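You operate a simulated robot arm through the tools that you are given. There is no shell and no other tool. Be economical: measure what you need, move in short steps, check, and stop when the job is done.

Carry out the task below with a simulated robot arm. There is one attempt and no reset: what you move stays moved.

TASK
Turn the height dial to 165 mm.
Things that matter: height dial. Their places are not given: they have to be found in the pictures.

It is judged by the outcome, as a careful person would: the job done as asked, and still so three seconds after it is handed in. It fails if anything else is knocked over, pushed out of place, dropped, spilled or broken.

THE ROBOT
A 7-joint arm with a two-finger parallel gripper, fixed in place. Base frame: the origin is at the foot of the arm, x ahead of it, y to its left, z up. Lengths are in mm, angles in rad, forces in N, time in s.
Its first joint turns from -1.152 to 1.152 rad. Payload 2.6 kg.
Tool frame: the origin (TCP) lies between the finger pads and is the grasp point; the fingertips stand 30 mm ahead of it; z points along the fingers, y is the line along which they close. The gripper opens to 94 mm. The fingers are 28 mm wide and 10 mm thick; the gripper's body (50 by 96 mm) begins 55 mm behind the TCP.
Orientation is that of the tool frame in the base frame, as a unit quaternion [x, y, z, w]. With the fingers straight down and closing along the base's y, the tool's x points along the base's -x, its y along +y and its z along -z.

THE INTERFACE
- The arm moves only by the tool arm_command. Its argument "steps" is text: rows parted by semicolons, each of 7 numbers parted by spaces: the shift along the tool's x, y, z in m, then the turn, a rotation vector about the tool's x, y, z in rad, then the finger opening in m, from 0 to 0.094. In form: tx ty tz ax ay az fingers; .... A call has 1 to 10 rows; each row is the pose to reach, as a shift and turn from the pose commanded when the call began, along the tool's axes at that moment. A row lasts 0.2 s, in which the tool goes at most 50 mm and 0.15 rad; a call with a longer step from one row to the next is refused whole, and so is a gripper value outside its range. A pose out of reach is approached as far as the arm can. The call stops where the force on the tool passes 40 N (or 10 N more than at its start, if that is more) or the arm is blocked; 0.2 s more then pass. The fingers move at their own pace (about 72 mm/s each) and stop on an object; they squeeze with about 28 N. The grip force told is the motor's: it shows also when the fingers shut on nothing. Time passes only in rows, and 0.2 s behind the last, so rows that repeat a pose let the fingers close. It gives the time, the measured TCP pose, the force on the tool (base axes), the opening and the grip force at its end, in the units of the frame above (readings bear some noise), and new pictures: "views" is both (left out), scene, wrist or none.
- Cameras (640 x 400 px; columns grow to the right, rows downward): "scene" is fixed at [27.2, 420, 585.4]; the picture's right is [-0.86, -0.51, 0.00], its down [-0.19, 0.31, -0.93] and it looks along [0.47, -0.80, -0.37] (base axes); focal length 318 px, centre (320, 200). "wrist" rides on the gripper at [-37, 0, -58] in the tool frame; the picture's right is [0.00, -1.00, 0.00], its down [0.97, 0.00, -0.24] and it looks along [0.24, 0.00, 0.97] (tool axes); focal length 218 px, centre (320, 200).
- probe_pixels(camera, pixels): for up to 12 pixels [column, row] of the newest picture of that camera ("zoom" is the newest enlarged one), the place [x, y, z] in the base frame of the surface seen there, good to about 3 mm. No time passes.
- close_up(camera, box): a new picture of the part [left, top, right, bottom] of that camera's present view, enlarged. No time passes.
- job_done(): hands the job in; it is judged then, once.

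Work in short steps. Measure before you move; look again where a grasp or a placing could have gone wrong, and mend it. You have 60 turns and 100 pictures in all, the two below and enlarged ones among them. Open the gripper and draw the arm clear of the work before you hand the job in, unless the task says otherwise; then end with one line.

The tools are called after "Request:" as a command line: name --argument value ..., lists and objects as JSON in quotes. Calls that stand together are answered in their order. arm_command: Moves the arm, as the interface text tells. Its arguments: {"type":"object","properties":{"steps":{"type":"string"},"views":{"type":"string","enum":["both","scene","wrist","none"]}},"required":["steps"]} The other tools are called the same way: probe_pixels (camera, pixels) gives the place of the surface under pixels of a picture; close_up (camera, box) takes an enlarged picture of a part of a camera's view; job_done () hands the job in.

At the start:

```text
clock: 0.0
position: [272.3, -237.6, 335.8]
tcp_rot: [0.001, 1.0, 0.0, 0.0]
contact_force: [0.6, -0.4, -1.0]
grip_width: 93.9
finger_force: 0.0
```

scene: 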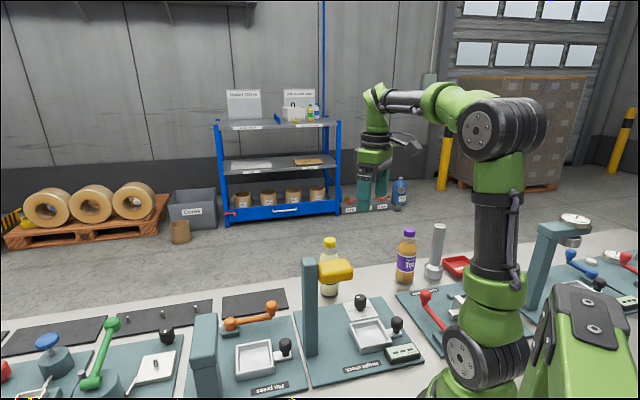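
wrist: 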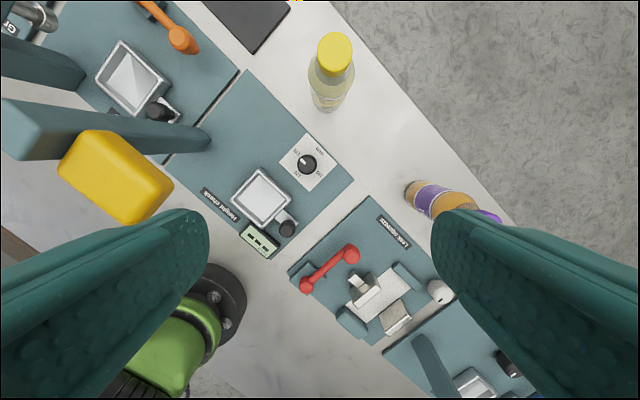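

The height check station has a dial at about wrist pixel (307,163). I'll enlarge it and probe it.

Request:
close_up --camera "wrist" --box '[267, 128, 347, 198]'

Request:
probe_pixels --camera "wrist" --pixels '[[307, 163], [303, 160], [311, 167], [307, 134], [281, 160], [302, 189], [328, 162], [100, 150], [200, 140], [329, 60], [288, 228], [262, 190]]'

Request:
close_up --camera "scene" --box '[300, 280, 440, 370]'

```text
5.71 times, centred on (307, 163) of wrist
```

zoom: 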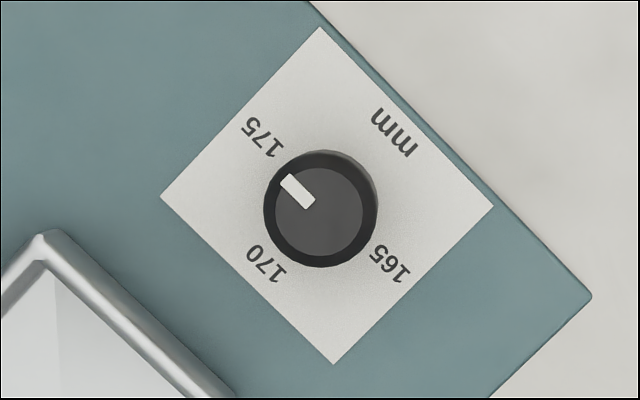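

```text
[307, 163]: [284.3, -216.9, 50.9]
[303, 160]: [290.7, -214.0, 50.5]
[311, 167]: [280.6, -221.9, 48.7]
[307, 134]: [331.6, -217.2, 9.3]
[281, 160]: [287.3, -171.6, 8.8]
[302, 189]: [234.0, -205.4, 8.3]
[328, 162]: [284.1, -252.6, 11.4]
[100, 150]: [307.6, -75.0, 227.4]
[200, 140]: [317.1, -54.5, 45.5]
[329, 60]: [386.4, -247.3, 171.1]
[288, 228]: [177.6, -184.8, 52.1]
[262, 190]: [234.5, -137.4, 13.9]
```

```text
4.44 times, centred on (370, 325) of scene
```

zoom: 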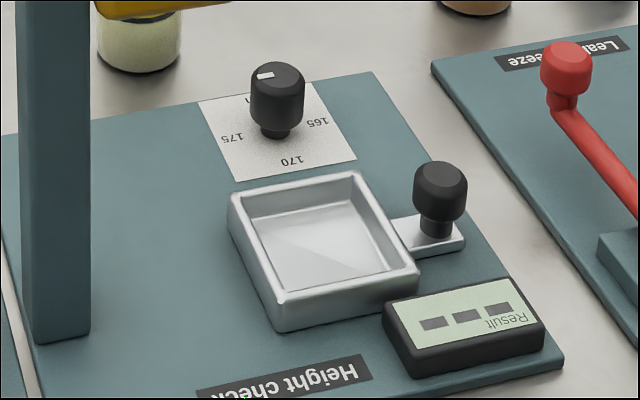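

The dial is centred at about (282, -217), its top is at z≈50, and the pointer is at 175. 165 is directly opposite, reached by turning counter-clockwise from above through 170. I'll move above it, turn the tool by +0.8 rad and narrow the fingers.

Request:
arm_command --steps "-0.005 0.010 0.02 0 0 0.1 0.06; -0.010 0.0205 0.05 0 0 0.2 0.06; -0.010 0.0205 0.08 0 0 0.3 0.06; -0.010 0.0205 0.11 0 0 0.4 0.06; -0.010 0.0205 0.14 0 0 0.5 0.06; -0.010 0.0205 0.17 0 0 0.6 0.06; -0.010 0.0205 0.2 0 0 0.7 0.06; -0.010 0.0205 0.225 0 0 0.8 0.06; -0.010 0.0205 0.225 0 0 0.8 0.06"

```text
clock: 2.0
position: [283.2, -217.4, 109.0]
tcp_rot: [0.391, 0.921, 0.0, 0.0]
contact_force: [0.4, 0.1, -0.3]
grip_width: 59.9
finger_force: 0.1
```

scene: 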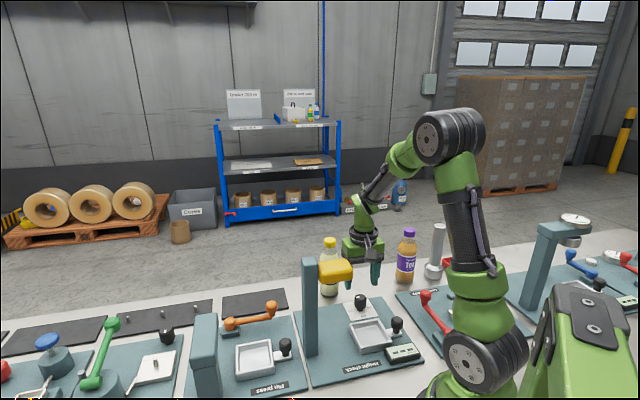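
wrist: 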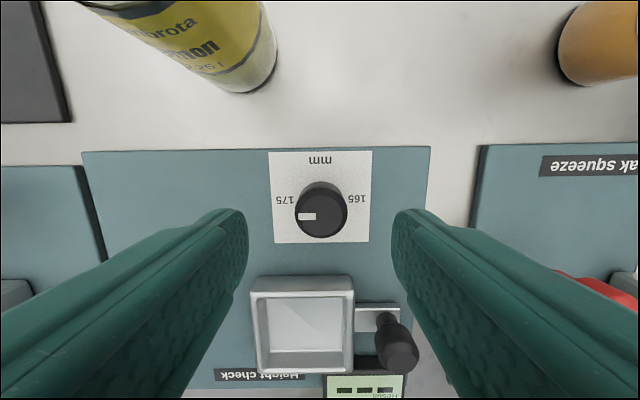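

The dial is centred between the fingers at about (321,210). I'll check its position before descending.

Request:
probe_pixels --camera "wrist" --pixels '[[323, 218], [323, 200], [323, 183], [297, 214], [346, 214], [300, 240], [255, 285], [390, 350], [270, 50], [255, 70]]'

```text
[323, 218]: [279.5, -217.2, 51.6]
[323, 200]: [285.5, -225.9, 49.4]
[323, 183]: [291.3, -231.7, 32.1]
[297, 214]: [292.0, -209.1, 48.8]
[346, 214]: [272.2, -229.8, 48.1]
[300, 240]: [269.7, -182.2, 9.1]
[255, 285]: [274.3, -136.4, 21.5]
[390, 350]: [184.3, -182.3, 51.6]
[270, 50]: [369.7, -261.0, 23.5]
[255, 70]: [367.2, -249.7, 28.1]
```

Knob centre is about (282, -219) and its diameter is about 28 mm. I'll descend so the tips reach z≈27, then close.

Request:
arm_command --steps "-0.0005 -0.001 0.02 0 0 0 0.06; -0.0005 -0.001 0.04 0 0 0 0.06; -0.0005 -0.001 0.052 0 0 0 0.06; -0.0005 -0.001 0.052 0 0 0 0.02; -0.0005 -0.001 0.052 0 0 0 0.02; -0.0005 -0.001 0.052 0 0 0 0.02"

```text
clock: 3.4
position: [282.5, -219.2, 58.5]
tcp_rot: [0.389, 0.921, 0.0, -0.001]
contact_force: [0.7, -0.4, -5.7]
grip_width: 31.1
finger_force: 44.9
```

scene: 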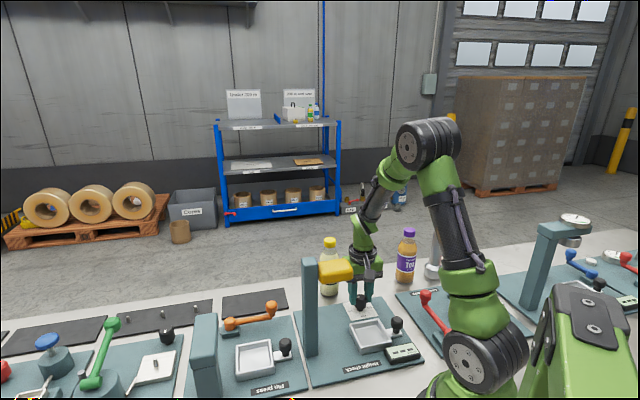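
wrist: 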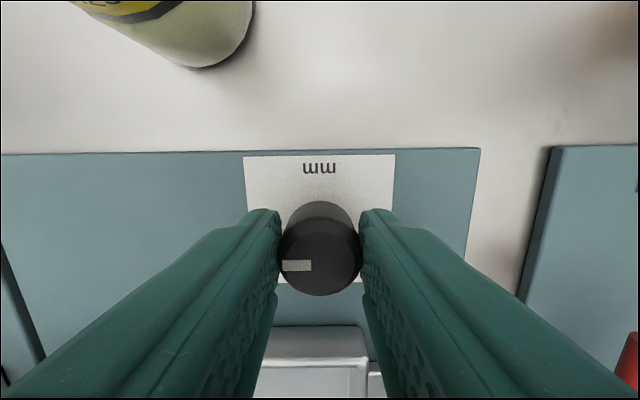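

The knob is gripped at 31 mm. I'll turn it counter-clockwise from above, which is negative about tool z, by 1.4 rad.

Request:
arm_command --steps "0 0 0 0 0 -0.14 0.02; 0 0 0 0 0 -0.28 0.02; 0 0 0 0 0 -0.42 0.02; 0 0 0 0 0 -0.56 0.02; 0 0 0 0 0 -0.7 0.02; 0 0 0 0 0 -0.84 0.02; 0 0 0 0 0 -0.98 0.02; 0 0 0 0 0 -1.12 0.02; 0 0 0 0 0 -1.26 0.02; 0 0 0 0 0 -1.4 0.02"

```text
clock: 5.4
position: [283.6, -216.6, 58.9]
tcp_rot: [-0.208, 0.978, 0.002, 0.0]
contact_force: [-2.0, 2.0, 3.6]
grip_width: 31.1
finger_force: 45.3
stopped in row 9: the force on the tool passed its limit (the readings are from after the stop); the commanded pose is now the measured one
```

scene: 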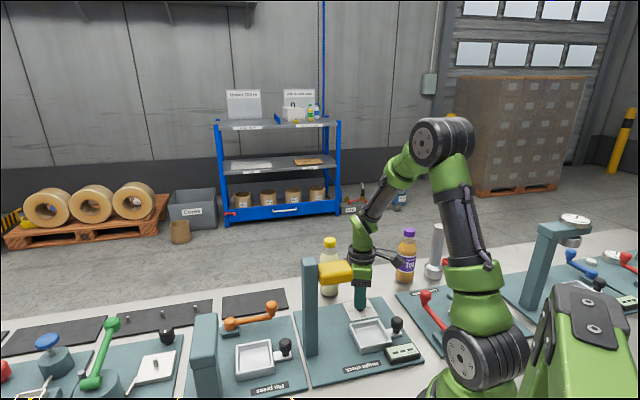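
wrist: 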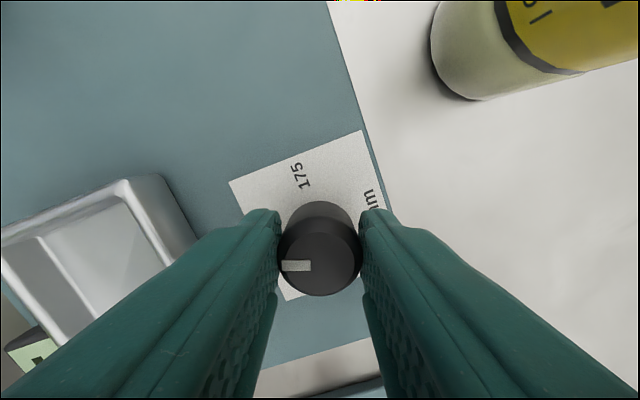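

It stopped after about 1.22 rad, with the TCP shifted about 3 mm. I'll find out what is touching before going on.

Request:
close_up --camera "scene" --box '[290, 220, 430, 340]'

Request:
probe_pixels --camera "scene" --pixels '[[322, 270], [335, 270], [351, 270], [335, 262], [358, 262], [360, 280], [355, 248], [310, 262], [328, 245], [404, 260]]'

Request:
probe_pixels --camera "wrist" --pixels '[[320, 265], [298, 266], [285, 260], [358, 260], [460, 80]]'

```text
3.33 times, centred on (360, 280) of scene
```

zoom: 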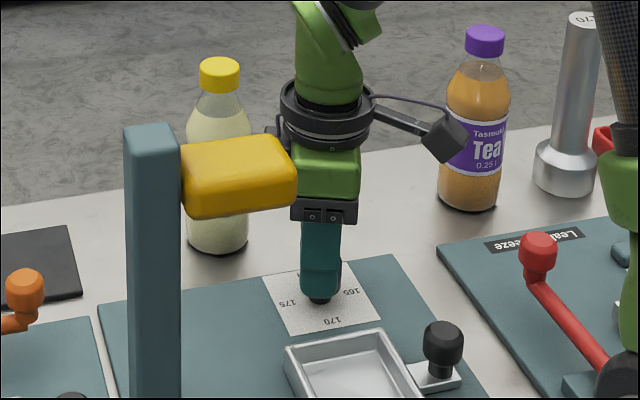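

```text
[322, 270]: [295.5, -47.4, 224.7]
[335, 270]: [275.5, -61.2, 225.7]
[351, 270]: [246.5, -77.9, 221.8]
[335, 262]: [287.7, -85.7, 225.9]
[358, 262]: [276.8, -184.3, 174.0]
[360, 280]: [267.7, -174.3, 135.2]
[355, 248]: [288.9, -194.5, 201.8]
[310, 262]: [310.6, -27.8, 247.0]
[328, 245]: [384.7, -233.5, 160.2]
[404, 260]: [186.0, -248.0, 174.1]
```

```text
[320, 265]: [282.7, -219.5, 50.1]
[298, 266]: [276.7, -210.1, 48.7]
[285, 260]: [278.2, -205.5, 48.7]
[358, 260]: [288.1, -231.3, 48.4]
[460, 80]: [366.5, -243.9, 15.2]
```

Nothing is colliding: the head is at y≈-85 and the bottle is clear. The force probably came from a slightly off-centre grip or a detent. The pose is re-zeroed now, so I'll continue in smaller rotations.

Request:
arm_command --steps "0 0 0 0 0 -0.07 0.02; 0 0 0 0 0 -0.14 0.02; 0 0 0 0 0 -0.21 0.02; 0 0 0 0 0 -0.28 0.02; 0 0 0 0 0 -0.35 0.02; 0 0 0 0 0 -0.35 0.02" --views "wrist"

```text
clock: 6.8
position: [282.2, -214.9, 58.6]
tcp_rot: [-0.377, 0.926, 0.002, 0.001]
contact_force: [-8.4, 10.1, 18.2]
grip_width: 31.1
finger_force: 45.1
```

wrist: 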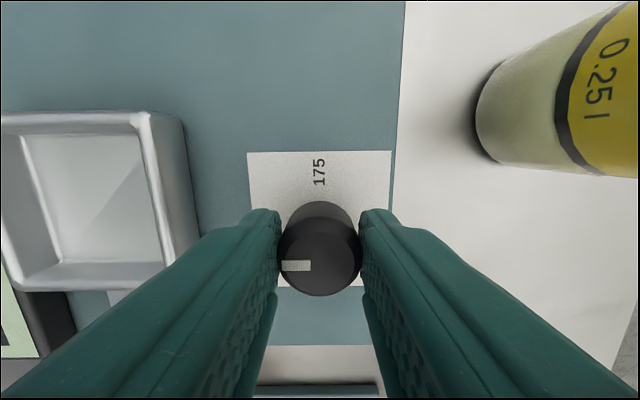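

The knob is now at 170, after 90°. The TCP drift shows the true axis is at about (280, -217), 3 mm along tool +x. I'll release, recentre, rotate back 1.5 rad around the knob and regrasp.

Request:
arm_command --steps "0 0 0 0 0 0 0.055; 0 0 0 0 0 0 0.055; 0.003 0 0 0 0 0 0.055" --views "wrist"

```text
clock: 7.6
position: [281.1, -218.4, 58.6]
tcp_rot: [-0.375, 0.927, 0.002, 0.0]
contact_force: [-0.1, -0.5, -0.3]
grip_width: 55.1
finger_force: 0.1
```

wrist: 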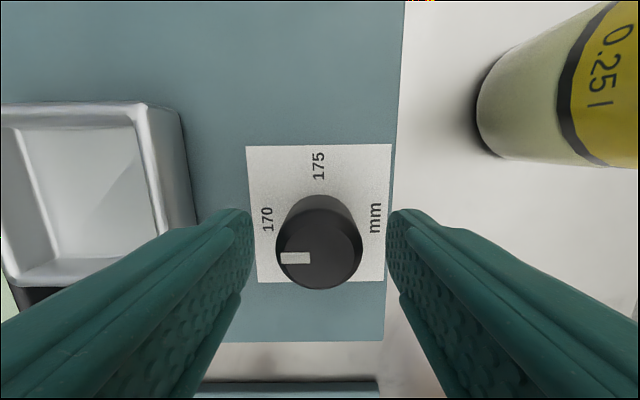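

The pointer is at 170. Next I'll rotate the open gripper back around the knob.

Request:
arm_command --steps "0 0.0015 0 0 0 0.15 0.055; 0 0.0015 0 0 0 0.3 0.055; 0 0.0015 0 0 0 0.45 0.055; 0 0.0015 0 0 0 0.6 0.055; 0 0.0015 0 0 0 0.75 0.055; 0 0.0015 0 0 0 0.9 0.055; 0 0.0015 0 0 0 1.05 0.055; 0 0.0015 0 0 0 1.2 0.055; 0 0.0015 0 0 0 1.35 0.055; 0 0.0015 0 0 0 1.5 0.055" --views "wrist"

Request:
arm_command --steps "0 0 0 0 0 0 0.02; 0 0 0 0 0 0 0.02; 0 0 0 0 0 0 0.02" --views "wrist"

```text
clock: 9.8
position: [279.9, -217.6, 58.6]
tcp_rot: [0.358, 0.934, 0.001, -0.001]
contact_force: [-0.1, -0.3, 0.6]
grip_width: 55.3
finger_force: 0.1
```

wrist: 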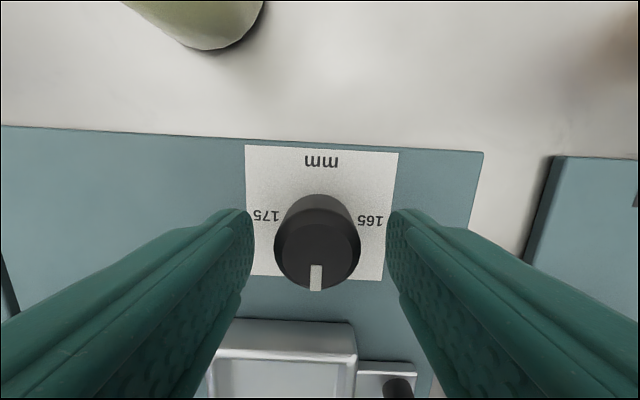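

```text
clock: 10.6
position: [280.9, -218.0, 58.0]
tcp_rot: [0.356, 0.934, 0.002, -0.001]
contact_force: [6.5, 3.9, -1.5]
grip_width: 31.1
finger_force: 44.8
```

wrist: 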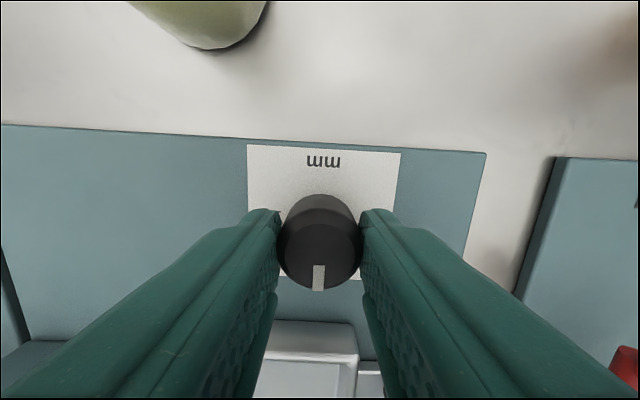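

Gripped again. I'll turn a further −1.4 rad.

Request:
arm_command --steps "0 0 0 0 0 -0.14 0.02; 0 0 0 0 0 -0.28 0.02; 0 0 0 0 0 -0.42 0.02; 0 0 0 0 0 -0.56 0.02; 0 0 0 0 0 -0.7 0.02; 0 0 0 0 0 -0.84 0.02; 0 0 0 0 0 -0.98 0.02; 0 0 0 0 0 -1.12 0.02; 0 0 0 0 0 -1.26 0.02; 0 0 0 0 0 -1.4 0.02" --views "wrist"

```text
clock: 12.8
position: [280.6, -217.2, 58.2]
tcp_rot: [-0.33, 0.944, 0.001, 0.0]
contact_force: [16.4, -7.3, -17.8]
grip_width: 31.4
finger_force: 45.5
```

wrist: 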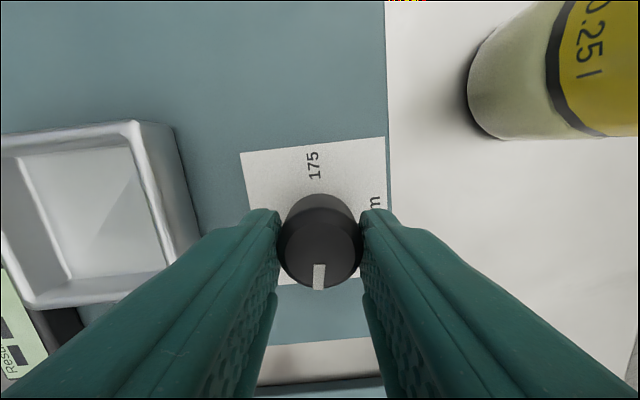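

About 0.13 rad remains. I'll finish it, release and look.

Request:
arm_command --steps "0 0 0 0 0 -0.07 0.02; 0 0 0 0 0 -0.13 0.02; 0 0 0 0 0 -0.13 0.02; 0 0 0 0 0 -0.13 0.055; 0 0 0 0 0 -0.13 0.055; 0 0 -0.03 0 0 -0.13 0.06; 0 0 -0.07 0 0 -0.13 0.06; 0 0 -0.11 0 0 -0.13 0.06; 0 0 -0.15 0 0 -0.13 0.06"

Request:
close_up --camera "wrist" --box '[260, 140, 380, 240]'

```text
clock: 14.8
position: [278.9, -218.7, 209.8]
tcp_rot: [-0.39, 0.921, 0.002, -0.001]
contact_force: [0.5, -0.4, 0.2]
grip_width: 60.0
finger_force: 0.0
```

scene: 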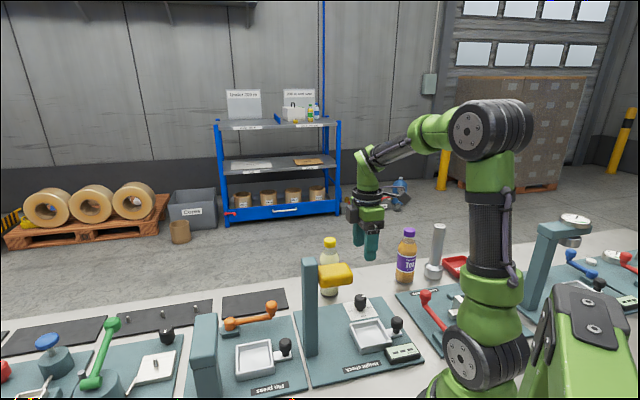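
wrist: 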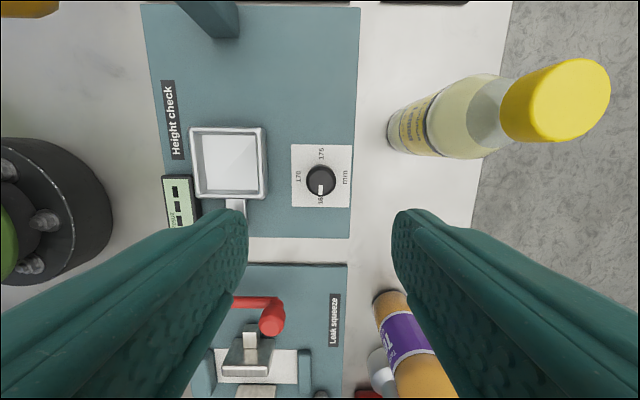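

```text
4.00 times, centred on (320, 190) of wrist
```

zoom: 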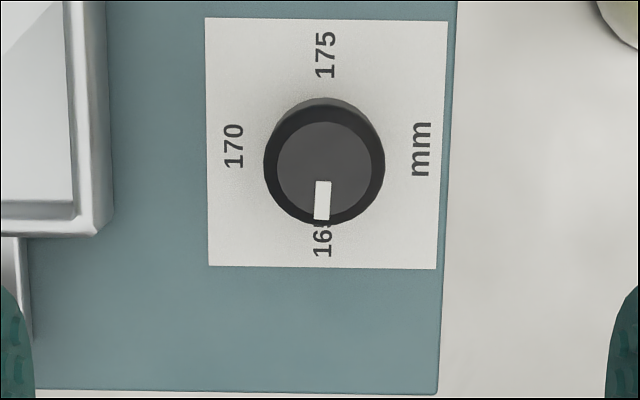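

The pointer is on 165, within about 2°. The knob is released, the arm is clear and nothing else has moved.

Request:
job_done

```text
The job is handed in.
```

I turned the height dial from 175 to 165 mm. The final picture shows the pointer on the 165 mark to within about 2°. The gripper is open, the arm is clear, and nothing else was moved.
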